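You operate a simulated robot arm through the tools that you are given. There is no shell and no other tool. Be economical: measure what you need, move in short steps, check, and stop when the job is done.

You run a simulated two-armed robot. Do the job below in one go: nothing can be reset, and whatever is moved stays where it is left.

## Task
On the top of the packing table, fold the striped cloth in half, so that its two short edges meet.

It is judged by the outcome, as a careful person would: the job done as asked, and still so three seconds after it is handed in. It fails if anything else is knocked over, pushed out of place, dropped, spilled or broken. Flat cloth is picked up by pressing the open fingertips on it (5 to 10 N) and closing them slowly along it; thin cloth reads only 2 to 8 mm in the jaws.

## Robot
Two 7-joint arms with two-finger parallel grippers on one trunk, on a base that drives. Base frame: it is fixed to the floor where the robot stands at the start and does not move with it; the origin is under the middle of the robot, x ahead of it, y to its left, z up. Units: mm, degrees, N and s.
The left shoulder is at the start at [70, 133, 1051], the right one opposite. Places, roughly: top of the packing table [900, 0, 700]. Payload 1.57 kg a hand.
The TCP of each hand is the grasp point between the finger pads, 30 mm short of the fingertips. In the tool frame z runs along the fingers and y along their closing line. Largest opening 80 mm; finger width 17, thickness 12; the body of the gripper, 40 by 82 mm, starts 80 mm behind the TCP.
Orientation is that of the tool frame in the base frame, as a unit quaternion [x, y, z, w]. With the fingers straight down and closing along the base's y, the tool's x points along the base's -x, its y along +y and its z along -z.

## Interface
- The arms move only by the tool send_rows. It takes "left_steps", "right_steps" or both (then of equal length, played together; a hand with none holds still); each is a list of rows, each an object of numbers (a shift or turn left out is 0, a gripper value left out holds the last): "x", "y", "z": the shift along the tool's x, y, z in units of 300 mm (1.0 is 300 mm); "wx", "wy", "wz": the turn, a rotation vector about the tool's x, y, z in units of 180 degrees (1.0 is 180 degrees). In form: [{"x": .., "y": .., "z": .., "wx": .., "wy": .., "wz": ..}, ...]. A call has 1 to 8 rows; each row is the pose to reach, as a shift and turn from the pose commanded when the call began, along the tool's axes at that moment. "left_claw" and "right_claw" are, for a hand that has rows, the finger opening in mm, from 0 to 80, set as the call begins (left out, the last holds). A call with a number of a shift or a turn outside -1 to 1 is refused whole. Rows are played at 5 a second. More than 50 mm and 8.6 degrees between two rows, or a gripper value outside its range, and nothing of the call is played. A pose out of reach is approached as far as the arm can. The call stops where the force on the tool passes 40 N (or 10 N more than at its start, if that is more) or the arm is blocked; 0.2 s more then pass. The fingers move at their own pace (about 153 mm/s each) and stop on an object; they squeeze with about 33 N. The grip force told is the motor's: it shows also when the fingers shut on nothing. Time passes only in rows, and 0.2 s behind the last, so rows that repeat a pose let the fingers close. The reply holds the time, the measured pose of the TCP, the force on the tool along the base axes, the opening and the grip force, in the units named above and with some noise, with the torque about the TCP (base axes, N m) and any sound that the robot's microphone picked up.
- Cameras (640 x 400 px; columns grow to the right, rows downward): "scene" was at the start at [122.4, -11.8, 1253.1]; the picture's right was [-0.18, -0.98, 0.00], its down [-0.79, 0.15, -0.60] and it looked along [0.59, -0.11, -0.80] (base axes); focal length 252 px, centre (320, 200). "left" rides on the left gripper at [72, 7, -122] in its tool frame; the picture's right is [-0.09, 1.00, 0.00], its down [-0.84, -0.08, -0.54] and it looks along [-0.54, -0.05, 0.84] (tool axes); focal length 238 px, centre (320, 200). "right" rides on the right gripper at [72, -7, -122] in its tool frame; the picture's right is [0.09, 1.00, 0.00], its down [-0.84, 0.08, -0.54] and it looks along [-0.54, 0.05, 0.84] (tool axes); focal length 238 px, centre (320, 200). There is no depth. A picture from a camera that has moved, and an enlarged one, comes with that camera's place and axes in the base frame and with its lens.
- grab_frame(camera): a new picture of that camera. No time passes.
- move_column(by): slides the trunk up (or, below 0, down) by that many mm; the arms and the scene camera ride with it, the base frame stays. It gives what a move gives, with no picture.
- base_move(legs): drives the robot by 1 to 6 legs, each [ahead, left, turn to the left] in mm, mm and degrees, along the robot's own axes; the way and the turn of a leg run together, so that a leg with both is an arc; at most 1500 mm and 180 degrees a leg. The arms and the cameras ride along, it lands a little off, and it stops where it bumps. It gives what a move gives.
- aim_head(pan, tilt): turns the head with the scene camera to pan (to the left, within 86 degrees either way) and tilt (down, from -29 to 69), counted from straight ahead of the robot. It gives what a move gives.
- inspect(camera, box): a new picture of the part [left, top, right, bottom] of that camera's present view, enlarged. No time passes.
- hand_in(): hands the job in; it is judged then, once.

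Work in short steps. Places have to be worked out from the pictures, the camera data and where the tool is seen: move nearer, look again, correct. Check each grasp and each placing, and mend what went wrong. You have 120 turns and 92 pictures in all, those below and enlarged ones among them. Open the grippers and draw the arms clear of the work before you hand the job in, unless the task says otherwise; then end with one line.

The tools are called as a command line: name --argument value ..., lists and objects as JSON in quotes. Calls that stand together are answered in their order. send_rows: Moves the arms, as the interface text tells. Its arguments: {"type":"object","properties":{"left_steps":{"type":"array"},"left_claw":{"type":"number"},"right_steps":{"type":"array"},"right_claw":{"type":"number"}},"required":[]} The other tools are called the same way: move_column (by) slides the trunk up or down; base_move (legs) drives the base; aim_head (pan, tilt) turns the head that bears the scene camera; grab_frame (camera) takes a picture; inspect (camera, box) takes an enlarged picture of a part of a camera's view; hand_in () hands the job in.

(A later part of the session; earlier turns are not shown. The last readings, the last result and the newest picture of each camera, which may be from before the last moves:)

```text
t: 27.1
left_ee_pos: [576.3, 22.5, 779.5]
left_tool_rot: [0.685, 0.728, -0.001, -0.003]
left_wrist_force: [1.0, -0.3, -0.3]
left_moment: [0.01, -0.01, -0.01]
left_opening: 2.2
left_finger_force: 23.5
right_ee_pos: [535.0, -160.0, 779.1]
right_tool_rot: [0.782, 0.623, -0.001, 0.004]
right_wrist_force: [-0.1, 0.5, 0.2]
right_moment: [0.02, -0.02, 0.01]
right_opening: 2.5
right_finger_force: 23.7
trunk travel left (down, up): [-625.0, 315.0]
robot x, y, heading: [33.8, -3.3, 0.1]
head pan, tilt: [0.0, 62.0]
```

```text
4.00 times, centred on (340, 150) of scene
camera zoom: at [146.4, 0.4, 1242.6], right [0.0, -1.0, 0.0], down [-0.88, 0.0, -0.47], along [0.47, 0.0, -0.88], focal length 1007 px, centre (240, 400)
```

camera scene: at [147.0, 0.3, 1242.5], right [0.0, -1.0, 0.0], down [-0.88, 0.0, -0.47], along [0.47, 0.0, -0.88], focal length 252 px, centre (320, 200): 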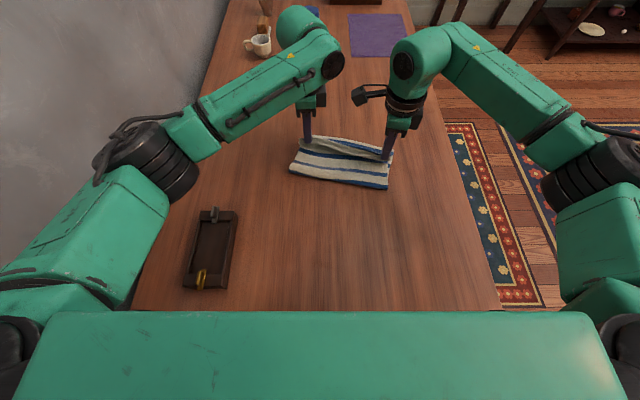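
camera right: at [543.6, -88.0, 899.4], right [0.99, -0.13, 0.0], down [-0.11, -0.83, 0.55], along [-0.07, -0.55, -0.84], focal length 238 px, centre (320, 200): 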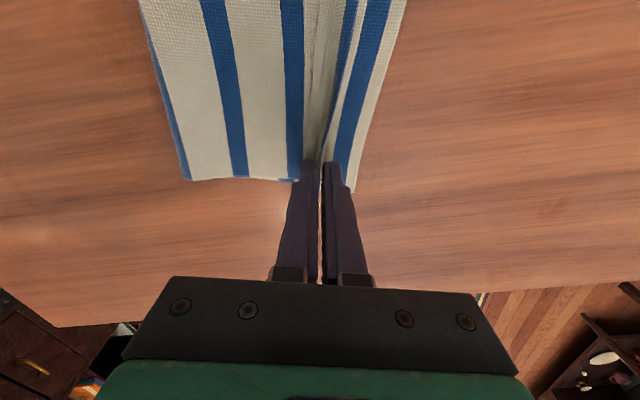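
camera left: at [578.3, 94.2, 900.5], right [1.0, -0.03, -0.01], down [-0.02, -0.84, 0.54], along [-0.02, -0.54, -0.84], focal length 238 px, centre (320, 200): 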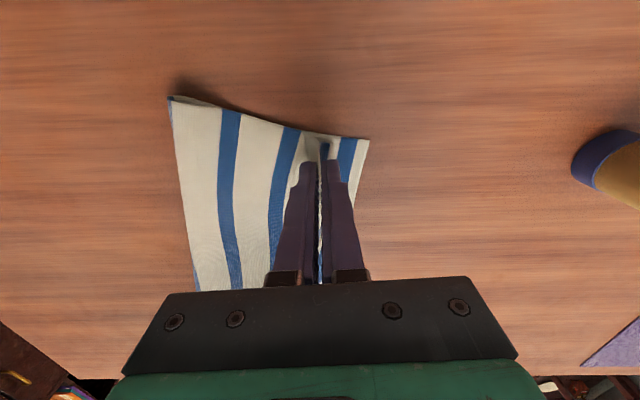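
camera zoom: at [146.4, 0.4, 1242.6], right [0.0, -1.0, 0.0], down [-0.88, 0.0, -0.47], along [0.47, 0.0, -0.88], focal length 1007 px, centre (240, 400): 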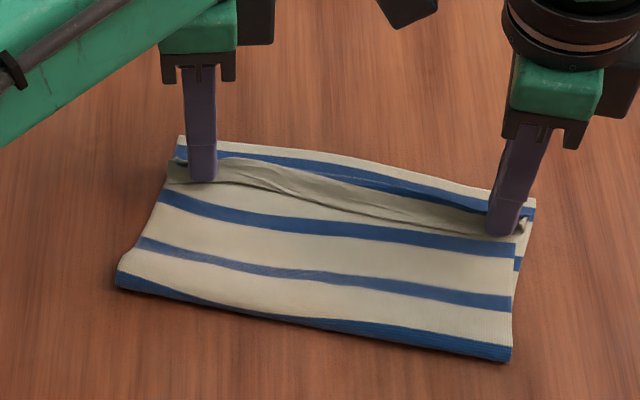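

The fold lies as planned, with the gripped hem curled back on top. I lower 5 mm, open only slightly, and lift straight up.

send_rows --left_steps '[{"z": 0.01}, {"z": 0.014}]' --right_steps '[{"z": 0.01}, {"z": 0.014}]'

send_rows --left_steps '[{"z": 0}, {"z": 0}, {"z": -0.03}, {"z": -0.08}, {"z": -0.15}]' --right_steps '[{"z": 0}, {"z": 0}, {"z": -0.03}, {"z": -0.08}, {"z": -0.15}]' --left_claw 12 --right_claw 12

grab_frame --camera "right"

grab_frame --camera "left"

inspect --camera "scene" --box '[260, 100, 420, 200]'

```text
t: 27.7
left_ee_pos: [575.8, 21.6, 776.0]
left_tool_rot: [0.686, 0.728, -0.003, -0.002]
left_wrist_force: [-0.1, -1.3, 1.3]
left_moment: [-0.03, -0.01, -0.02]
left_opening: 2.0
left_finger_force: 23.9
right_ee_pos: [532.9, -161.1, 776.0]
right_tool_rot: [0.782, 0.623, -0.003, 0.004]
right_wrist_force: [-1.1, 0.1, 0.7]
right_moment: [0.01, 0.0, -0.01]
right_opening: 2.1
right_finger_force: 24.1
trunk travel left (down, up): [-625.0, 315.0]
robot x, y, heading: [30.4, -1.1, -0.2]
head pan, tilt: [0.0, 62.0]
```

```text
t: 28.9
left_ee_pos: [574.4, 23.9, 819.7]
left_tool_rot: [0.686, 0.728, -0.001, -0.002]
left_wrist_force: [-0.4, 0.4, 0.4]
left_moment: [0.03, 0.0, 0.02]
left_opening: 12.2
left_finger_force: 0.1
right_ee_pos: [533.4, -159.4, 820.4]
right_tool_rot: [0.782, 0.623, -0.002, 0.004]
right_wrist_force: [0.0, 0.5, 0.2]
right_moment: [0.03, 0.01, -0.02]
right_opening: 12.3
right_finger_force: 0.1
trunk travel left (down, up): [-625.0, 315.0]
robot x, y, heading: [32.0, -2.2, -0.0]
head pan, tilt: [0.0, 62.0]
```

```text
60 pictures are left
camera right: at [543.1, -86.7, 940.7], right [0.99, -0.13, 0.0], down [-0.11, -0.83, 0.55], along [-0.07, -0.54, -0.84], focal length 238 px, centre (320, 200)
```

right: 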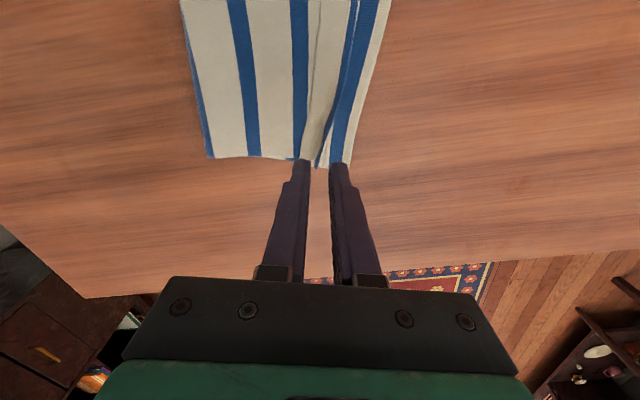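

```text
59 pictures are left
camera left: at [577.3, 95.0, 942.0], right [1.0, -0.03, -0.01], down [-0.02, -0.84, 0.54], along [-0.02, -0.54, -0.84], focal length 238 px, centre (320, 200)
```

left: 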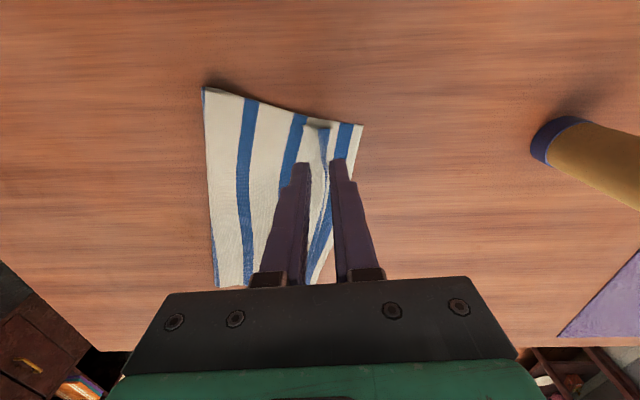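

```text
4.00 times, centred on (340, 150) of scene
camera zoom: at [145.7, 0.6, 1242.6], right [0.0, -1.0, 0.0], down [-0.88, 0.0, -0.47], along [0.47, 0.0, -0.88], focal length 1007 px, centre (240, 400)
```

zoom: 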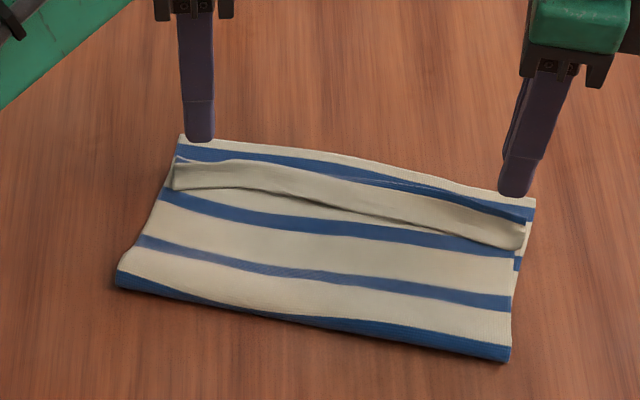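

The fold is down, but the gripped hem (about 14–22 mm) is folded back on top. I'll unroll it by pressing closed fingertips lightly on the hem and dragging toward the far edge. First I move just above it.

send_rows --left_steps '[{"y": -0.013, "z": 0.05}, {"y": -0.013, "z": 0.1}, {"y": -0.013, "z": 0.13}]' --right_steps '[{"y": -0.02, "z": 0.05}, {"y": -0.02, "z": 0.1}, {"y": -0.02, "z": 0.13}]' --left_claw 0 --right_claw 0

inspect --camera "left" --box '[240, 80, 400, 180]'

inspect --camera "right" --box '[240, 80, 400, 180]'

```text
t: 29.7
left_ee_pos: [572.0, 22.2, 780.6]
left_tool_rot: [0.686, 0.728, -0.002, -0.003]
left_wrist_force: [-1.0, 0.3, 1.1]
left_moment: [0.02, 0.02, 0.0]
left_opening: 0.0
left_finger_force: 21.2
right_ee_pos: [528.5, -158.8, 781.7]
right_tool_rot: [0.782, 0.623, -0.002, 0.004]
right_wrist_force: [-0.5, -1.2, -0.5]
right_moment: [0.02, -0.03, -0.01]
right_opening: 0.0
right_finger_force: 21.6
trunk travel left (down, up): [-625.0, 315.0]
robot x, y, heading: [32.4, -2.3, -0.4]
head pan, tilt: [0.0, 62.0]
```

```text
4.00 times, centred on (320, 130) of left
camera zoom: at [574.4, 93.8, 902.1], right [1.0, -0.03, -0.01], down [-0.02, -0.84, 0.54], along [-0.02, -0.54, -0.84], focal length 953 px, centre (320, 480)
```

zoom: 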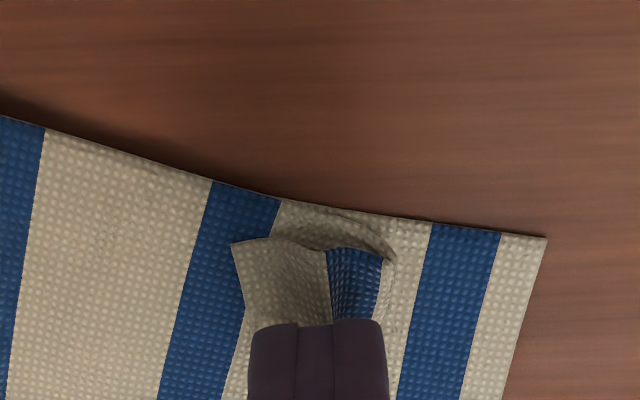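

```text
4.00 times, centred on (320, 130) of right
camera zoom: at [537.1, -86.6, 901.1], right [0.99, -0.13, 0.0], down [-0.11, -0.83, 0.55], along [-0.07, -0.55, -0.84], focal length 953 px, centre (320, 480)
```

zoom: 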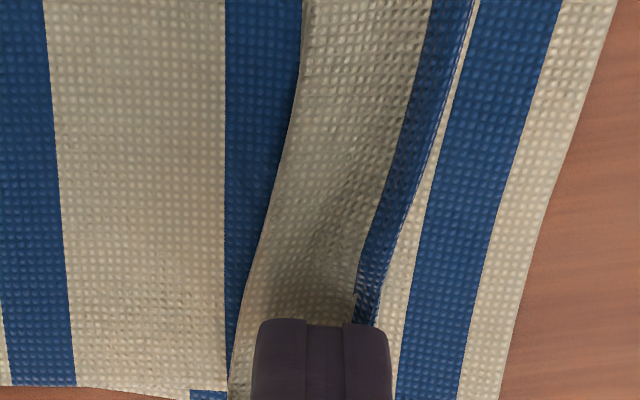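

The hem shows clearly and both fingertips are over it. I lower 3 mm to make light contact.

send_rows --left_steps '[{"z": 0.005}, {"z": 0.01}]' --right_steps '[{"z": 0.005}, {"z": 0.01}]'

```text
t: 30.3
left_ee_pos: [571.0, 22.0, 777.6]
left_tool_rot: [0.686, 0.728, -0.001, -0.002]
left_wrist_force: [0.3, -0.1, 1.1]
left_moment: [0.04, 0.01, -0.01]
left_opening: 0.0
left_finger_force: 21.6
right_ee_pos: [527.1, -158.5, 778.7]
right_tool_rot: [0.782, 0.623, -0.002, 0.005]
right_wrist_force: [0.2, 0.6, 0.4]
right_moment: [-0.01, -0.02, -0.01]
right_opening: 0.2
right_finger_force: 21.5
trunk travel left (down, up): [-625.0, 315.0]
robot x, y, heading: [31.7, 1.3, -0.1]
head pan, tilt: [0.0, 62.0]
```

Contact is very light. I lower about 2 mm more and drag 30 mm toward the far edge.

send_rows --left_steps '[{"z": 0.007}, {"x": -0.005, "y": 0.019, "z": 0.008}, {"x": -0.011, "y": 0.038, "z": 0.008}, {"x": -0.016, "y": 0.058, "z": 0.008}, {"x": -0.022, "y": 0.077, "z": 0.008}, {"x": -0.027, "y": 0.096, "z": 0.008}]' --right_steps '[{"z": 0.01}, {"y": 0.02, "z": 0.011}, {"y": 0.04, "z": 0.011}, {"y": 0.06, "z": 0.011}, {"y": 0.08, "z": 0.011}, {"y": 0.1, "z": 0.011}]'

inspect --camera "left" --box '[240, 80, 400, 180]'

inspect --camera "right" --box '[240, 80, 400, 180]'

```text
t: 31.7
left_ee_pos: [599.8, 15.9, 775.7]
left_tool_rot: [0.686, 0.727, -0.002, -0.002]
left_wrist_force: [-0.1, -0.5, 0.7]
left_moment: [0.02, 0.0, 0.0]
left_opening: 0.0
left_finger_force: 21.3
right_ee_pos: [557.3, -165.7, 774.1]
right_tool_rot: [0.782, 0.623, -0.002, 0.004]
right_wrist_force: [0.0, -0.1, 1.9]
right_moment: [-0.03, 0.04, -0.02]
right_opening: 0.2
right_finger_force: 21.1
trunk travel left (down, up): [-625.0, 315.0]
robot x, y, heading: [28.5, -6.3, -0.0]
head pan, tilt: [0.0, 62.0]
```

```text
4.00 times, centred on (320, 130) of left
camera zoom: at [602.9, 87.1, 896.7], right [1.0, -0.03, -0.01], down [-0.02, -0.84, 0.54], along [-0.02, -0.54, -0.84], focal length 953 px, centre (320, 480)
```

zoom: 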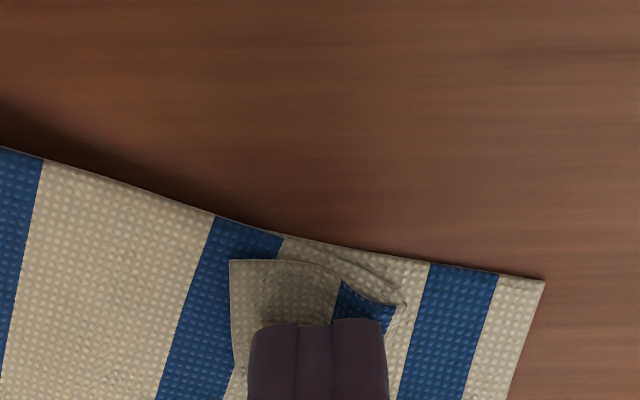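

```text
4.00 times, centred on (320, 130) of right
camera zoom: at [567.0, -94.2, 894.6], right [0.99, -0.13, 0.0], down [-0.11, -0.83, 0.55], along [-0.07, -0.55, -0.84], focal length 953 px, centre (320, 480)
```

zoom: 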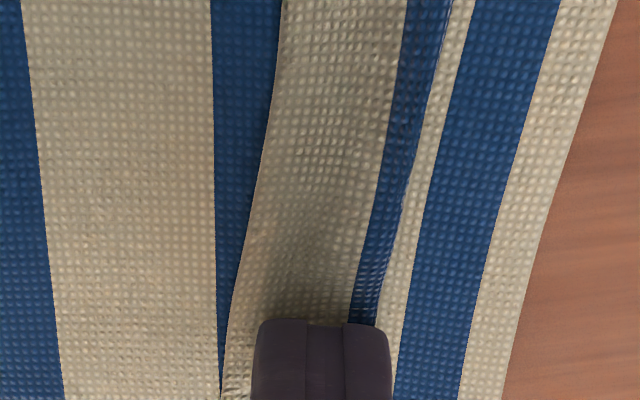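

The whole cloth slid about 30 mm and stayed folded, so dragging doesn't unroll the hem. Instead I'll raise, open to 38 mm around the flap, and pinch the flap upright without pressing the body, then lay it over.

send_rows --left_steps '[{"z": -0.04}, {"z": -0.08}]' --right_steps '[{"z": -0.04}, {"z": -0.08}]'

send_rows --left_steps '[{"z": 0}, {"z": 0.05}, {"z": 0.078}]' --right_steps '[{"z": 0}, {"z": 0.05}, {"z": 0.074}]' --left_claw 38 --right_claw 38

inspect --camera "left" --box '[240, 80, 400, 180]'

inspect --camera "right" --box '[240, 80, 400, 180]'

```text
t: 32.3
left_ee_pos: [601.9, 14.2, 800.3]
left_tool_rot: [0.686, 0.728, -0.002, -0.002]
left_wrist_force: [0.2, 0.2, -0.1]
left_moment: [-0.01, 0.03, 0.02]
left_opening: 0.2
left_finger_force: 21.7
right_ee_pos: [556.7, -165.0, 800.3]
right_tool_rot: [0.782, 0.623, -0.002, 0.004]
right_wrist_force: [0.3, -0.1, 0.1]
right_moment: [0.0, 0.02, 0.02]
right_opening: 0.1
right_finger_force: 21.2
trunk travel left (down, up): [-625.0, 315.0]
robot x, y, heading: [30.4, -1.8, -0.0]
head pan, tilt: [0.0, 62.0]
```

```text
t: 33.1
left_ee_pos: [600.6, 14.5, 776.5]
left_tool_rot: [0.686, 0.728, -0.001, -0.003]
left_wrist_force: [0.7, 1.3, -1.0]
left_moment: [-0.03, 0.03, -0.03]
left_opening: 38.2
left_finger_force: 0.0
right_ee_pos: [557.1, -166.5, 777.6]
right_tool_rot: [0.782, 0.623, -0.003, 0.004]
right_wrist_force: [-0.3, 0.0, 0.2]
right_moment: [0.03, 0.0, 0.02]
right_opening: 37.9
right_finger_force: 0.0
trunk travel left (down, up): [-625.0, 315.0]
robot x, y, heading: [31.9, -6.7, 0.0]
head pan, tilt: [0.0, 62.0]
```

```text
4.00 times, centred on (320, 130) of left
camera zoom: at [603.1, 87.1, 897.2], right [1.0, -0.03, -0.01], down [-0.02, -0.84, 0.54], along [-0.02, -0.54, -0.84], focal length 953 px, centre (320, 480)
```

zoom: 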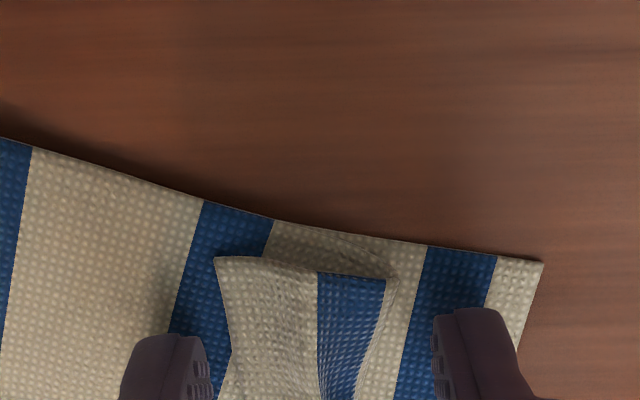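

```text
4.00 times, centred on (320, 130) of right
camera zoom: at [566.6, -94.0, 897.2], right [0.99, -0.13, 0.0], down [-0.11, -0.83, 0.55], along [-0.07, -0.55, -0.84], focal length 953 px, centre (320, 480)
```

zoom: 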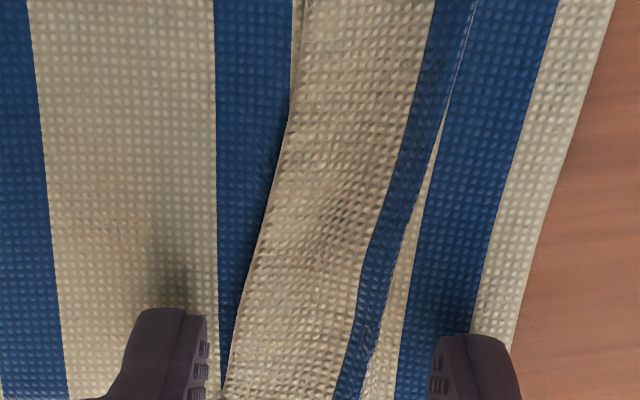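

The flap lies between the open fingers on both sides. I lower a hair and close in stages.

send_rows --left_steps '[{"z": 0.005}, {"z": 0.005}]' --right_steps '[{"z": 0.007}, {"z": 0.007}]' --left_claw 30 --right_claw 30

send_rows --left_steps '[{"z": 0}, {"z": 0}]' --right_steps '[{"z": 0}, {"z": 0}]' --left_claw 20 --right_claw 20

inspect --camera "left" --box '[240, 80, 400, 180]'

inspect --camera "right" --box '[240, 80, 400, 180]'

```text
t: 33.7
left_ee_pos: [600.6, 14.8, 774.3]
left_tool_rot: [0.686, 0.727, -0.001, -0.002]
left_wrist_force: [-0.2, 0.7, -0.8]
left_moment: [0.02, 0.02, -0.01]
left_opening: 29.8
left_finger_force: 0.0
right_ee_pos: [557.2, -166.4, 774.1]
right_tool_rot: [0.782, 0.623, -0.003, 0.004]
right_wrist_force: [-0.1, -0.3, 0.8]
right_moment: [0.02, -0.02, 0.0]
right_opening: 30.1
right_finger_force: 0.0
trunk travel left (down, up): [-625.0, 315.0]
robot x, y, heading: [30.0, -3.2, -0.2]
head pan, tilt: [0.0, 62.0]
```

```text
t: 34.3
left_ee_pos: [600.0, 15.3, 775.0]
left_tool_rot: [0.686, 0.728, -0.002, -0.002]
left_wrist_force: [-0.3, 0.2, -0.1]
left_moment: [0.01, 0.0, 0.01]
left_opening: 19.7
left_finger_force: 0.1
right_ee_pos: [557.5, -166.2, 774.5]
right_tool_rot: [0.782, 0.624, -0.002, 0.004]
right_wrist_force: [0.3, 0.1, 0.7]
right_moment: [0.0, 0.0, -0.01]
right_opening: 20.3
right_finger_force: 0.1
trunk travel left (down, up): [-625.0, 315.0]
robot x, y, heading: [29.7, 2.4, -0.2]
head pan, tilt: [0.0, 62.0]
```

```text
4.00 times, centred on (320, 130) of left
camera zoom: at [603.3, 87.1, 895.7], right [1.0, -0.03, -0.01], down [-0.02, -0.84, 0.54], along [-0.02, -0.54, -0.84], focal length 953 px, centre (320, 480)
```

zoom: 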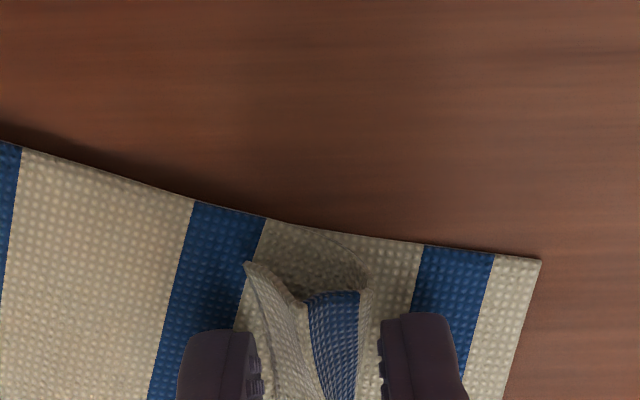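

```text
4.00 times, centred on (320, 130) of right
camera zoom: at [566.7, -93.6, 895.2], right [0.99, -0.13, 0.0], down [-0.11, -0.83, 0.55], along [-0.07, -0.55, -0.84], focal length 953 px, centre (320, 480)
```

zoom: 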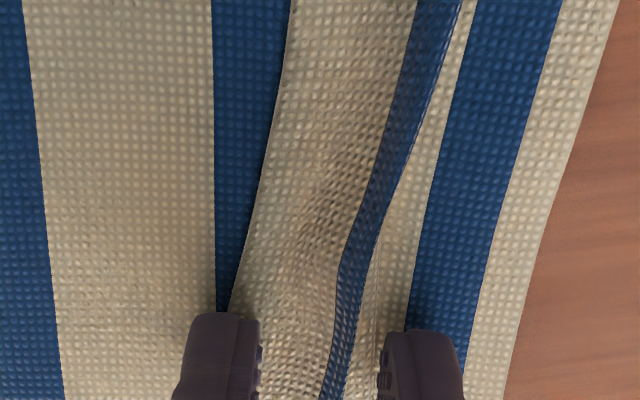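

The flap is being gathered upward on both sides. I keep closing.

send_rows --left_steps '[{"z": 0}, {"z": 0}]' --right_steps '[{"z": 0}, {"z": 0}]' --left_claw 10 --right_claw 10

send_rows --left_steps '[{"z": 0}, {"z": 0}, {"z": 0}]' --right_steps '[{"z": 0}, {"z": 0}, {"z": 0}]' --left_claw 0 --right_claw 0

inspect --camera "left" --box '[240, 80, 400, 180]'

inspect --camera "right" --box '[240, 80, 400, 180]'

```text
t: 34.9
left_ee_pos: [601.4, 15.7, 773.9]
left_tool_rot: [0.686, 0.727, -0.001, -0.003]
left_wrist_force: [-0.1, -0.9, 0.5]
left_moment: [0.0, 0.02, 0.02]
left_opening: 9.9
left_finger_force: 0.1
right_ee_pos: [557.8, -166.4, 774.4]
right_tool_rot: [0.782, 0.623, -0.002, 0.004]
right_wrist_force: [0.3, -0.4, 0.2]
right_moment: [-0.02, 0.02, -0.01]
right_opening: 9.9
right_finger_force: 0.0
trunk travel left (down, up): [-625.0, 315.0]
robot x, y, heading: [34.0, 0.0, 0.0]
head pan, tilt: [0.0, 62.0]
```

```text
t: 35.7
left_ee_pos: [600.7, 15.8, 773.8]
left_tool_rot: [0.686, 0.728, -0.001, -0.002]
left_wrist_force: [0.8, 0.1, 0.9]
left_moment: [0.02, -0.02, -0.04]
left_opening: 2.4
left_finger_force: 23.9
right_ee_pos: [557.2, -166.6, 774.9]
right_tool_rot: [0.782, 0.623, -0.002, 0.004]
right_wrist_force: [-0.6, 0.0, 1.5]
right_moment: [0.0, -0.01, 0.0]
right_opening: 2.5
right_finger_force: 24.1
trunk travel left (down, up): [-625.0, 315.0]
robot x, y, heading: [36.1, -2.0, -0.0]
head pan, tilt: [0.0, 62.0]
```

```text
4.00 times, centred on (320, 130) of left
camera zoom: at [603.0, 87.3, 895.9], right [1.0, -0.03, -0.01], down [-0.02, -0.84, 0.54], along [-0.02, -0.54, -0.84], focal length 953 px, centre (320, 480)
```

zoom: 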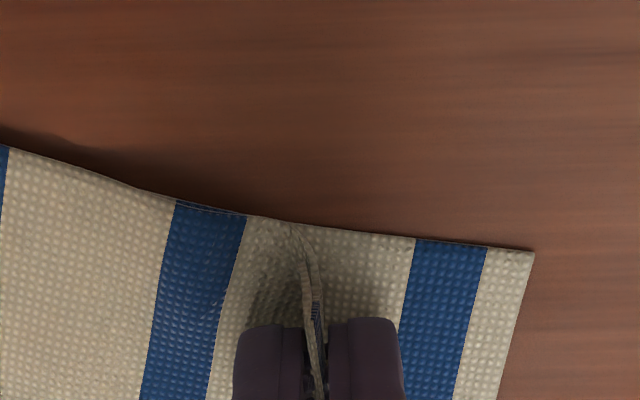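

```text
4.00 times, centred on (320, 130) of right
camera zoom: at [566.5, -93.5, 895.4], right [0.99, -0.13, 0.0], down [-0.11, -0.83, 0.55], along [-0.07, -0.55, -0.84], focal length 953 px, centre (320, 480)
```

zoom: 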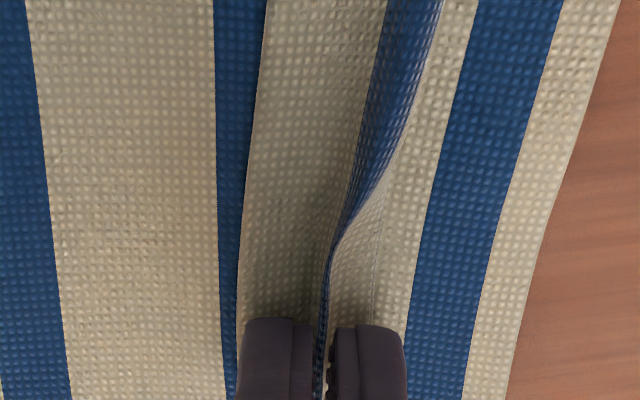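

The left flap is fully upright in the jaws. The right pinched the ridge again with its tail behind. To make the right tail fall forward, I'll lift that hand 25 mm and pitch its fingers to point forward, tips in place, so the tail hangs on the far side.

send_rows --right_steps '[{"z": -0.03}, {"z": -0.06}, {"z": -0.083}]'

send_rows --right_steps '[{"wx": -0.04, "y": -0.012, "z": 0.001}, {"wx": -0.08, "y": -0.025, "z": 0.003}, {"wx": -0.12, "y": -0.037, "z": 0.007}, {"wx": -0.16, "y": -0.048, "z": 0.012}, {"wx": -0.2, "y": -0.059, "z": 0.019}, {"wx": -0.24, "y": -0.068, "z": 0.027}, {"wx": -0.28, "y": -0.077, "z": 0.036}]'

grab_frame --camera "right"

inspect --camera "scene" --box '[260, 80, 420, 180]'

```text
t: 36.5
left_ee_pos: [600.2, 15.1, 773.8]
left_tool_rot: [0.686, 0.728, 0.0, -0.003]
left_wrist_force: [0.2, -0.2, 0.6]
left_moment: [0.0, 0.03, 0.01]
left_opening: 2.4
left_finger_force: 23.9
right_ee_pos: [556.3, -165.5, 800.4]
right_tool_rot: [0.782, 0.623, -0.003, 0.004]
right_wrist_force: [-0.4, 0.9, -1.0]
right_moment: [-0.02, -0.02, -0.05]
right_opening: 1.9
right_finger_force: 23.5
trunk travel left (down, up): [-625.0, 315.0]
robot x, y, heading: [31.0, -4.3, -0.1]
head pan, tilt: [0.0, 62.0]
```

```text
t: 38.1
left_ee_pos: [599.8, 15.2, 774.9]
left_tool_rot: [0.686, 0.728, -0.002, -0.003]
left_wrist_force: [0.4, -0.5, 0.2]
left_moment: [0.0, 0.01, -0.03]
left_opening: 2.6
left_finger_force: 23.9
right_ee_pos: [534.7, -159.8, 788.8]
right_tool_rot: [0.706, 0.565, 0.263, 0.337]
right_wrist_force: [-0.4, -0.9, 0.1]
right_moment: [0.02, 0.0, -0.03]
right_opening: 2.2
right_finger_force: 23.9
trunk travel left (down, up): [-625.0, 315.0]
robot x, y, heading: [33.7, -2.1, 0.1]
head pan, tilt: [0.0, 62.0]
```

```text
47 pictures are left
camera right: at [454.8, -68.0, 859.1], right [0.64, -0.04, 0.77], down [-0.55, -0.73, 0.41], along [0.54, -0.68, -0.49], focal length 238 px, centre (320, 200)
```

right: 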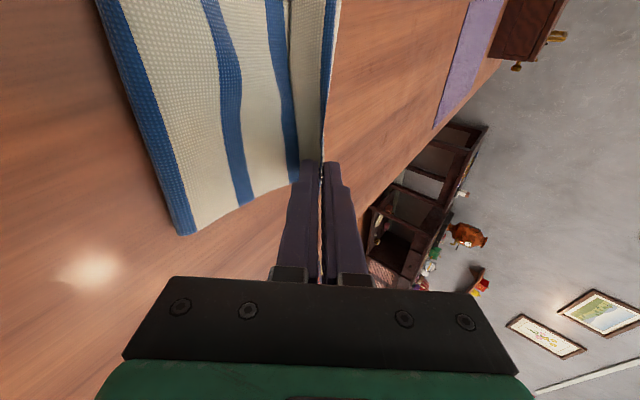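

```text
4.00 times, centred on (340, 130) of scene
camera zoom: at [146.1, 0.4, 1242.6], right [0.0, -1.0, 0.0], down [-0.88, 0.0, -0.47], along [0.47, 0.0, -0.88], focal length 1007 px, centre (240, 480)
```

zoom: 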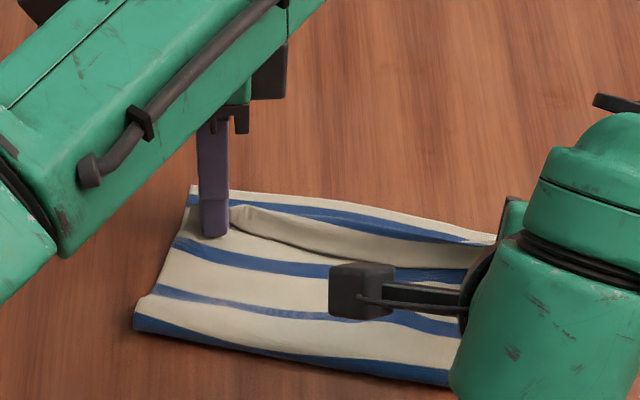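

I look closely at the right tip to see where the tail hangs.

inspect --camera "right" --box '[220, 60, 420, 200]'

```text
2.86 times, centred on (320, 130) of right
camera zoom: at [454.8, -68.0, 859.1], right [0.64, -0.04, 0.77], down [-0.55, -0.73, 0.41], along [0.54, -0.68, -0.49], focal length 681 px, centre (320, 400)
```

zoom: 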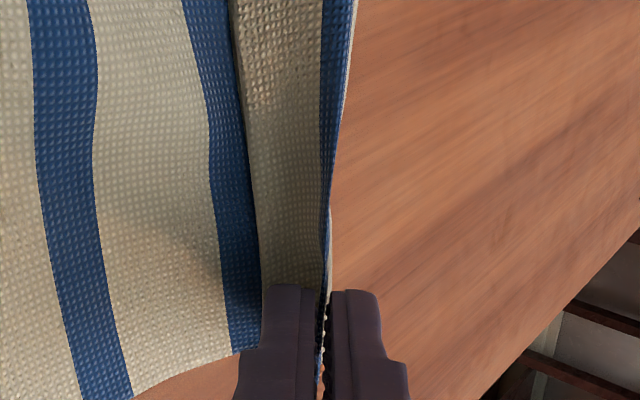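

The tail still lies behind, so this pitch is the wrong way. I reverse it, set the right ridge back down, release it, and raise the right hand clear. The left hand already holds the real edge and will lead the unrolling.

send_rows --right_steps '[{"wx": 0.04, "y": 0.012, "z": 0.001}, {"wx": 0.08, "y": 0.025, "z": 0.003}, {"wx": 0.12, "y": 0.037, "z": 0.007}, {"wx": 0.16, "y": 0.048, "z": 0.012}, {"wx": 0.2, "y": 0.059, "z": 0.019}, {"wx": 0.24, "y": 0.068, "z": 0.027}, {"wx": 0.28, "y": 0.077, "z": 0.036}]'

```text
t: 39.7
left_ee_pos: [602.0, 15.3, 774.0]
left_tool_rot: [0.685, 0.728, -0.002, -0.003]
left_wrist_force: [0.1, 0.1, 1.0]
left_moment: [-0.02, -0.01, -0.01]
left_opening: 2.7
left_finger_force: 23.8
right_ee_pos: [557.6, -165.7, 799.4]
right_tool_rot: [0.782, 0.623, -0.003, 0.003]
right_wrist_force: [-0.7, -0.5, 0.9]
right_moment: [-0.03, -0.03, -0.01]
right_opening: 2.6
right_finger_force: 23.8
trunk travel left (down, up): [-625.0, 315.0]
robot x, y, heading: [33.9, 0.5, 0.1]
head pan, tilt: [0.0, 62.0]
```

I set the right side down and release it with a small opening.

send_rows --right_steps '[{"z": 0.04}, {"z": 0.078}]'

send_rows --right_steps '[{"z": 0}, {"z": 0}, {"z": -0.05}, {"z": -0.15}, {"z": -0.3}]' --right_claw 14

send_rows --left_steps '[{"z": -0.03}, {"z": -0.06}, {"z": -0.09}]'

grab_frame --camera "right"

grab_frame --camera "left"

inspect --camera "scene" --box '[260, 80, 420, 180]'

```text
t: 40.3
left_ee_pos: [600.7, 15.9, 773.7]
left_tool_rot: [0.685, 0.728, -0.001, -0.002]
left_wrist_force: [-0.4, -0.4, 0.8]
left_moment: [0.0, 0.01, 0.0]
left_opening: 2.5
left_finger_force: 23.6
right_ee_pos: [556.7, -166.8, 775.6]
right_tool_rot: [0.782, 0.623, -0.003, 0.004]
right_wrist_force: [1.1, 0.2, 0.0]
right_moment: [-0.01, -0.05, -0.01]
right_opening: 2.5
right_finger_force: 23.8
trunk travel left (down, up): [-625.0, 315.0]
robot x, y, heading: [27.2, -2.0, 0.3]
head pan, tilt: [0.0, 62.0]
```

```text
t: 41.5
left_ee_pos: [599.3, 15.8, 773.2]
left_tool_rot: [0.685, 0.728, -0.002, -0.003]
left_wrist_force: [-0.5, 0.1, 0.4]
left_moment: [-0.02, -0.02, 0.0]
left_opening: 2.6
left_finger_force: 23.9
right_ee_pos: [557.4, -166.7, 870.0]
right_tool_rot: [0.782, 0.623, -0.003, 0.005]
right_wrist_force: [-0.1, -0.2, -0.5]
right_moment: [-0.04, 0.0, 0.0]
right_opening: 14.2
right_finger_force: 0.1
trunk travel left (down, up): [-625.0, 315.0]
robot x, y, heading: [32.7, -3.6, -0.0]
head pan, tilt: [0.0, 62.0]
```

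```text
t: 42.3
left_ee_pos: [600.2, 14.5, 801.5]
left_tool_rot: [0.686, 0.727, -0.001, -0.002]
left_wrist_force: [0.2, -0.8, -0.3]
left_moment: [0.04, 0.02, -0.02]
left_opening: 2.5
left_finger_force: 24.2
right_ee_pos: [558.3, -167.0, 868.0]
right_tool_rot: [0.782, 0.624, -0.003, 0.004]
right_wrist_force: [0.6, 0.0, 0.8]
right_moment: [-0.01, -0.03, 0.01]
right_opening: 14.1
right_finger_force: 0.0
trunk travel left (down, up): [-625.0, 315.0]
robot x, y, heading: [32.6, -2.1, -0.0]
head pan, tilt: [0.0, 62.0]
```

```text
44 pictures are left
camera right: at [567.1, -94.3, 987.8], right [0.99, -0.13, 0.0], down [-0.11, -0.83, 0.55], along [-0.07, -0.55, -0.84], focal length 238 px, centre (320, 200)
```

right: 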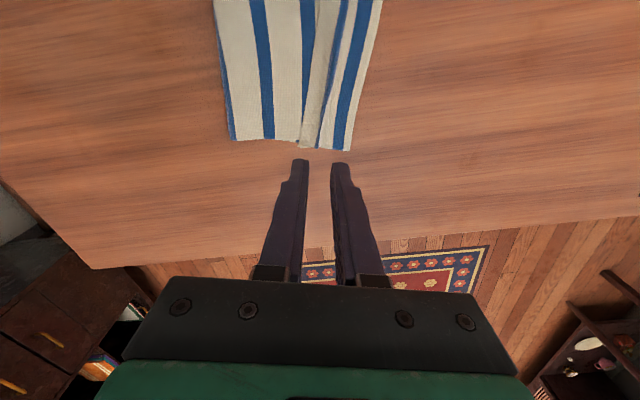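

```text
43 pictures are left
camera left: at [602.7, 86.6, 922.4], right [1.0, -0.03, -0.01], down [-0.02, -0.84, 0.54], along [-0.02, -0.54, -0.84], focal length 238 px, centre (320, 200)
```

left: 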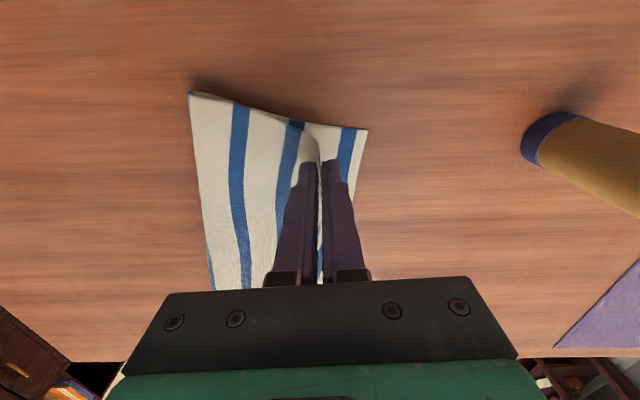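

```text
4.00 times, centred on (340, 130) of scene
camera zoom: at [146.3, 0.4, 1242.6], right [0.0, -1.0, 0.0], down [-0.88, 0.0, -0.47], along [0.47, 0.0, -0.88], focal length 1007 px, centre (240, 480)
```

zoom: 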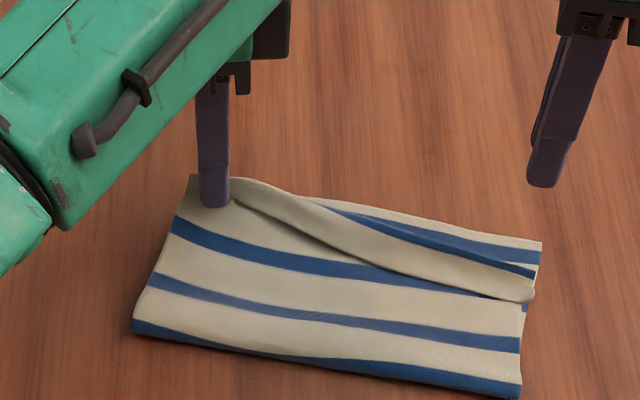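

Now the left corner's true edge is in the jaws and the hem is partly unrolling. I carry that corner about 22 mm further toward the far edge and lower it.

send_rows --left_steps '[{"x": -0.007, "y": 0.024, "z": 0.0}, {"x": -0.014, "y": 0.048, "z": 0.01}, {"x": -0.02, "y": 0.0705, "z": 0.03}, {"x": -0.02, "y": 0.0705, "z": 0.07}]'

inspect --camera "left" --box '[220, 60, 420, 200]'

inspect --camera "scene" --box '[260, 80, 420, 180]'

```text
t: 43.3
left_ee_pos: [613.4, 14.0, 778.7]
left_tool_rot: [0.686, 0.728, -0.001, -0.002]
left_wrist_force: [-0.2, 0.3, 0.7]
left_moment: [-0.01, 0.01, -0.01]
left_opening: 2.6
left_finger_force: 23.9
left hand out of reach, approached as far as the arm can: row 2, 3, 4
right_ee_pos: [557.7, -166.6, 867.4]
right_tool_rot: [0.782, 0.623, -0.003, 0.004]
right_wrist_force: [0.2, 0.1, 0.5]
right_moment: [0.0, -0.01, 0.0]
right_opening: 13.9
right_finger_force: 0.0
trunk travel left (down, up): [-625.0, 315.0]
robot x, y, heading: [33.7, -5.0, 0.0]
head pan, tilt: [0.0, 62.0]
```

```text
2.86 times, centred on (320, 130) of left
camera zoom: at [616.4, 86.4, 901.2], right [1.0, -0.03, -0.01], down [-0.02, -0.84, 0.54], along [-0.02, -0.54, -0.84], focal length 681 px, centre (320, 400)
```

zoom: 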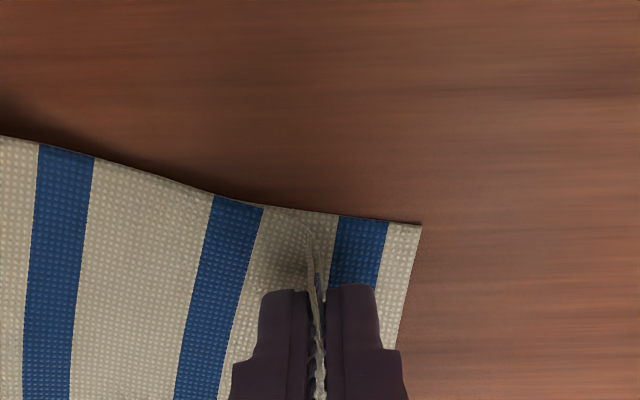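

```text
4.00 times, centred on (340, 130) of scene
camera zoom: at [146.6, 0.2, 1242.6], right [0.0, -1.0, 0.0], down [-0.88, 0.0, -0.47], along [0.47, 0.0, -0.88], focal length 1007 px, centre (240, 480)
```

zoom: 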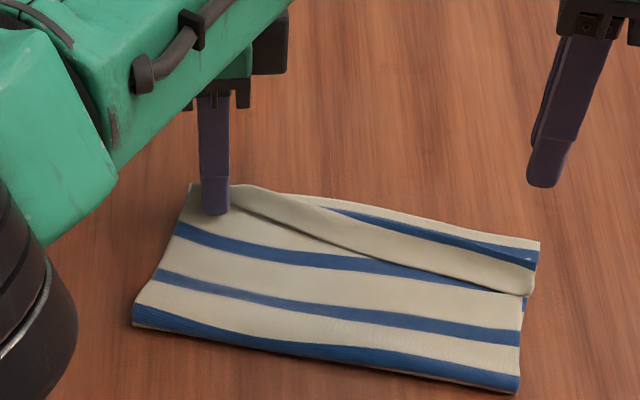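

The left arm is at its reach limit. I'll bring the whole fold closer by pressing the right fingertips on the body and moving both hands back together. First I position the right hand.

send_rows --right_steps '[{"x": 0.052, "y": -0.054, "z": 0.05}, {"x": 0.105, "y": -0.108, "z": 0.12}, {"x": 0.157, "y": -0.163, "z": 0.2}, {"x": 0.157, "y": -0.163, "z": 0.27}, {"x": 0.157, "y": -0.163, "z": 0.3}, {"x": 0.157, "y": -0.163, "z": 0.31}]' --right_claw 0

```text
t: 43.8
left_ee_pos: [614.7, 22.3, 776.9]
left_tool_rot: [0.68, 0.733, -0.002, -0.006]
left_wrist_force: [-0.4, 0.4, -0.2]
left_moment: [0.03, -0.02, 0.01]
left_opening: 2.4
left_finger_force: 24.1
right_ee_pos: [546.8, -150.5, 852.7]
right_tool_rot: [0.789, 0.614, 0.001, 0.005]
right_wrist_force: [0.1, -0.1, -0.5]
right_moment: [0.11, -0.1, 0.01]
right_opening: 0.2
right_finger_force: 21.6
trunk travel left (down, up): [-625.0, 315.0]
robot x, y, heading: [31.9, -3.8, 0.1]
head pan, tilt: [0.0, 62.0]
stopped in row 2 (right hand): the force on the tool passed its limit (the readings are from after the stop); the commanded pose is now the measured one
```

The right gripper's camera brushed the left hand, so they need about 180 mm between them in y. I press on the right part of the body instead, near (515, −160).

send_rows --right_steps '[{"x": -0.04, "y": -0.01}, {"x": -0.058, "y": -0.05, "z": 0.06}, {"x": -0.058, "y": -0.095, "z": 0.15}, {"x": -0.058, "y": -0.095, "z": 0.22}, {"x": -0.058, "y": -0.095, "z": 0.25}, {"x": -0.058, "y": -0.095, "z": 0.26}]'

inspect --camera "scene" --box '[240, 60, 440, 200]'

```text
t: 45.2
left_ee_pos: [613.2, 21.3, 776.4]
left_tool_rot: [0.681, 0.733, -0.002, -0.006]
left_wrist_force: [0.7, 0.7, -0.2]
left_moment: [-0.01, 0.0, 0.01]
left_opening: 2.6
left_finger_force: 24.3
right_ee_pos: [515.4, -161.1, 774.1]
right_tool_rot: [0.788, 0.615, 0.001, 0.006]
right_wrist_force: [-0.2, 0.0, 0.5]
right_moment: [-0.01, -0.03, 0.0]
right_opening: 0.3
right_finger_force: 21.9
trunk travel left (down, up): [-625.0, 315.0]
robot x, y, heading: [30.6, -2.0, 0.0]
head pan, tilt: [0.0, 62.0]
```

```text
2.86 times, centred on (340, 130) of scene
camera zoom: at [146.3, 0.4, 1242.6], right [0.0, -1.0, 0.0], down [-0.88, 0.0, -0.47], along [0.47, 0.0, -0.88], focal length 719 px, centre (263, 400)
```

zoom: 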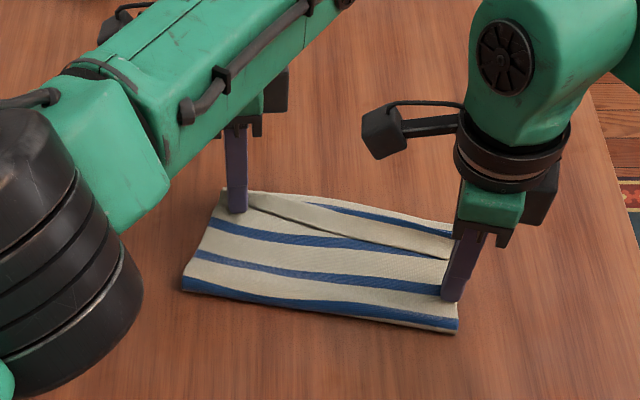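

Both hands touch the stack. I press a little more and slide the whole fold 90 mm toward the robot.

send_rows --left_steps '[{"z": 0.008}, {"x": 0.003, "y": -0.043, "z": 0.008}, {"x": 0.006, "y": -0.085, "z": 0.008}, {"x": 0.009, "y": -0.128, "z": 0.008}, {"x": 0.013, "y": -0.171, "z": 0.008}, {"x": 0.016, "y": -0.214, "z": 0.008}, {"x": 0.019, "y": -0.256, "z": 0.008}, {"x": 0.022, "y": -0.299, "z": 0.008}]' --right_steps '[{"z": 0.007}, {"x": -0.01, "y": -0.042, "z": 0.007}, {"x": -0.021, "y": -0.083, "z": 0.007}, {"x": -0.031, "y": -0.125, "z": 0.007}, {"x": -0.042, "y": -0.166, "z": 0.007}, {"x": -0.052, "y": -0.208, "z": 0.007}, {"x": -0.063, "y": -0.249, "z": 0.007}, {"x": -0.073, "y": -0.291, "z": 0.007}]'

inspect --camera "scene" --box '[240, 80, 440, 220]'

```text
t: 47.0
left_ee_pos: [523.3, 22.4, 776.9]
left_tool_rot: [0.681, 0.732, -0.001, -0.005]
left_wrist_force: [-0.2, -0.2, 0.4]
left_moment: [0.0, 0.0, 0.01]
left_opening: 2.6
left_finger_force: 23.8
right_ee_pos: [424.3, -158.1, 772.0]
right_tool_rot: [0.789, 0.615, 0.001, 0.006]
right_wrist_force: [3.5, 0.2, 20.0]
right_moment: [0.01, -0.1, -0.04]
right_opening: 0.2
right_finger_force: 21.0
trunk travel left (down, up): [-625.0, 315.0]
robot x, y, heading: [30.8, -2.7, 0.2]
head pan, tilt: [0.0, 62.0]
```

```text
2.86 times, centred on (340, 150) of scene
camera zoom: at [144.1, 1.5, 1242.9], right [0.0, -1.0, 0.0], down [-0.88, 0.0, -0.47], along [0.47, 0.0, -0.88], focal length 719 px, centre (263, 343)
```

zoom: 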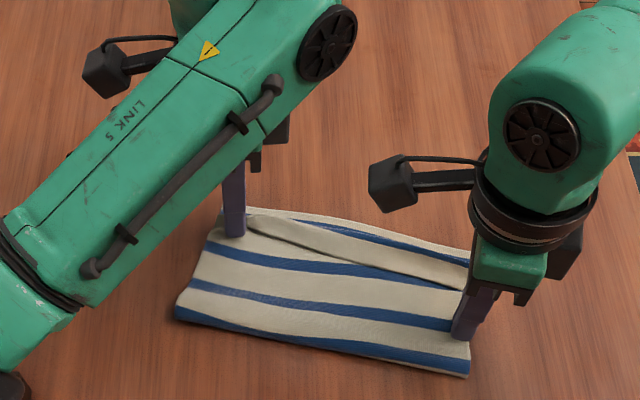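

The fold moved 90 mm intact. With the right hand anchoring the body at 20 N, I lift the left corner edge, carry it about 25 mm toward the far corner, and lower it.

send_rows --left_steps '[{"z": -0.04}, {"x": -0.008, "y": 0.027, "z": -0.06}, {"x": -0.016, "y": 0.053, "z": -0.06}, {"x": -0.024, "y": 0.08, "z": -0.05}, {"x": -0.024, "y": 0.08, "z": -0.02}, {"x": -0.024, "y": 0.08, "z": 0.0}]'

inspect --camera "left" --box '[220, 60, 420, 200]'

inspect --camera "right" --box '[200, 0, 640, 200]'

```text
t: 48.4
left_ee_pos: [546.6, 15.7, 776.5]
left_tool_rot: [0.68, 0.733, -0.001, -0.005]
left_wrist_force: [0.2, -0.8, 0.9]
left_moment: [0.0, 0.0, 0.02]
left_opening: 2.7
left_finger_force: 23.6
right_ee_pos: [423.5, -159.2, 771.1]
right_tool_rot: [0.788, 0.615, 0.001, 0.006]
right_wrist_force: [4.0, 0.6, 23.4]
right_moment: [0.03, -0.04, -0.03]
right_opening: 0.0
right_finger_force: 21.9
trunk travel left (down, up): [-625.0, 315.0]
robot x, y, heading: [28.9, 2.0, 0.0]
head pan, tilt: [0.0, 62.0]
```

```text
2.86 times, centred on (320, 130) of left
camera zoom: at [548.7, 87.9, 897.8], right [1.0, -0.02, -0.01], down [-0.01, -0.84, 0.54], along [-0.02, -0.54, -0.84], focal length 681 px, centre (320, 400)
```

zoom: 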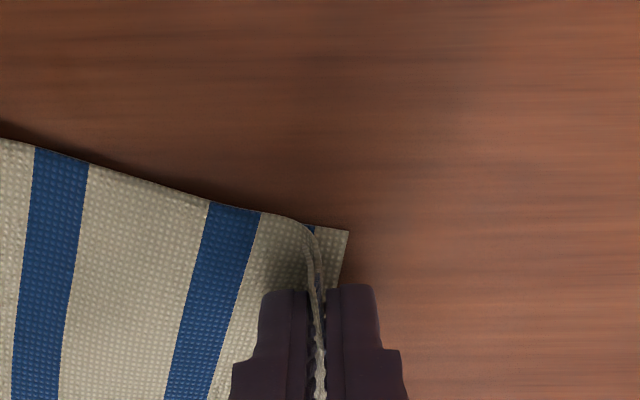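

```text
1.45 times, centred on (420, 100) of right
camera zoom: at [433.6, -87.0, 892.3], right [0.99, -0.16, 0.01], down [-0.14, -0.83, 0.55], along [-0.08, -0.54, -0.84], focal length 347 px, centre (174, 346)
```

zoom: 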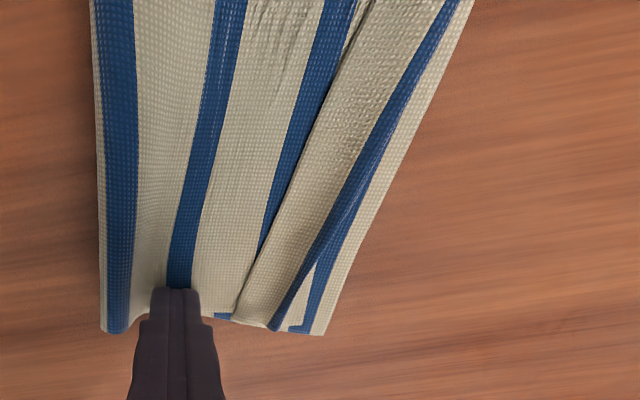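

The left corner is now near the far edge. I release it gently and lift to see how it settles.

send_rows --left_steps '[{"z": 0}, {"z": 0}, {"z": -0.04}, {"z": -0.1}, {"z": -0.2}]' --left_claw 12

inspect --camera "left" --box '[160, 40, 480, 240]'

inspect --camera "scene" --box '[240, 80, 440, 220]'

```text
t: 49.6
left_ee_pos: [547.8, 16.5, 836.9]
left_tool_rot: [0.681, 0.733, -0.003, -0.005]
left_wrist_force: [0.6, -0.2, -0.2]
left_moment: [0.02, 0.03, 0.0]
left_opening: 11.9
left_finger_force: 0.0
right_ee_pos: [423.2, -159.2, 771.3]
right_tool_rot: [0.79, 0.613, 0.0, 0.007]
right_wrist_force: [3.5, 0.3, 24.8]
right_moment: [0.03, -0.03, 0.02]
right_opening: 0.1
right_finger_force: 21.7
trunk travel left (down, up): [-625.0, 315.0]
robot x, y, heading: [32.9, 0.6, -0.2]
head pan, tilt: [0.0, 62.0]
```

```text
2.00 times, centred on (320, 140) of left
camera zoom: at [550.2, 87.6, 957.8], right [1.0, -0.02, -0.01], down [-0.01, -0.84, 0.54], along [-0.02, -0.54, -0.84], focal length 477 px, centre (320, 320)
```

zoom: 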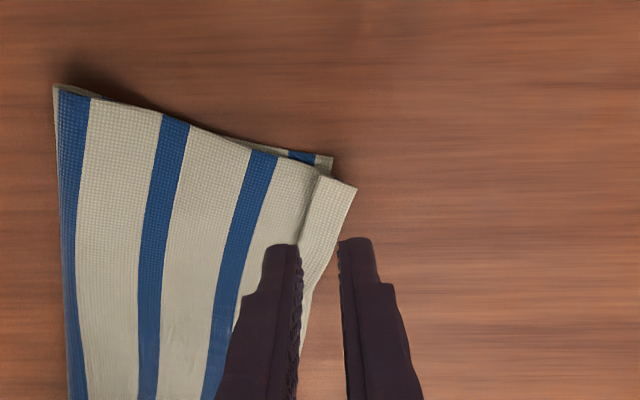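

```text
2.86 times, centred on (340, 150) of scene
camera zoom: at [143.9, 2.1, 1242.8], right [0.0, -1.0, 0.0], down [-0.88, 0.0, -0.47], along [0.47, 0.0, -0.88], focal length 719 px, centre (263, 343)
```

zoom: 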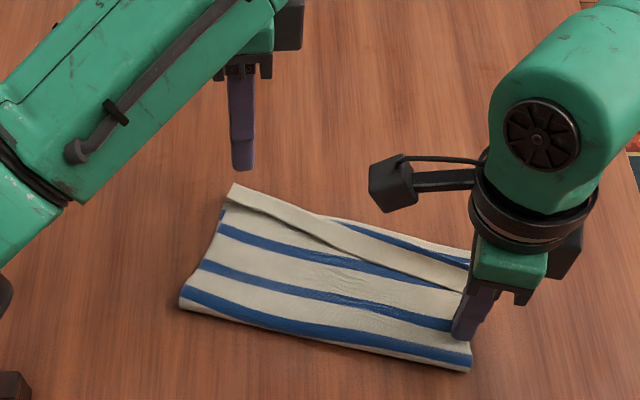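

The left corner's hem unrolled and now reaches the far edge. Next is the right corner: I raise the right hand and move it over the hem there.

send_rows --right_steps '[{"z": -0.06}, {"z": -0.12, "y": 0.06}, {"z": -0.12, "y": 0.12}, {"z": -0.12, "y": 0.17}]' --right_claw 40

inspect --camera "right" --box '[200, 20, 440, 180]'

```text
t: 50.6
left_ee_pos: [549.5, 14.1, 834.4]
left_tool_rot: [0.681, 0.732, -0.002, -0.007]
left_wrist_force: [0.8, 0.0, 0.0]
left_moment: [-0.01, 0.01, -0.01]
left_opening: 12.0
left_finger_force: 0.1
right_ee_pos: [473.2, -172.9, 806.9]
right_tool_rot: [0.789, 0.614, -0.001, 0.004]
right_wrist_force: [-0.7, -0.2, -0.2]
right_moment: [0.04, 0.01, -0.01]
right_opening: 39.9
right_finger_force: 0.0
trunk travel left (down, up): [-625.0, 315.0]
robot x, y, heading: [32.9, -5.2, 0.0]
head pan, tilt: [0.0, 62.0]
```

```text
2.50 times, centred on (320, 100) of right
camera zoom: at [484.3, -101.1, 928.4], right [0.99, -0.15, 0.01], down [-0.13, -0.83, 0.55], along [-0.08, -0.54, -0.84], focal length 596 px, centre (320, 450)
```

zoom: 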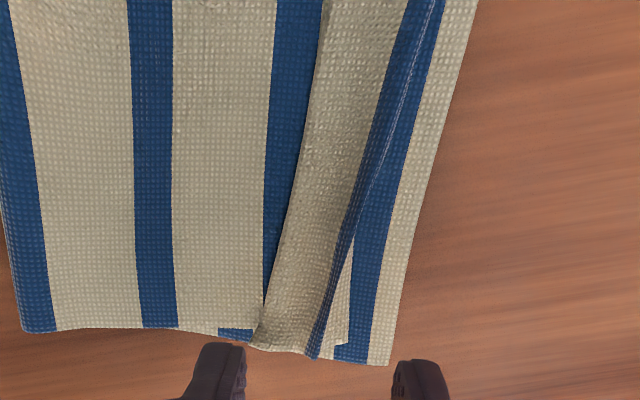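

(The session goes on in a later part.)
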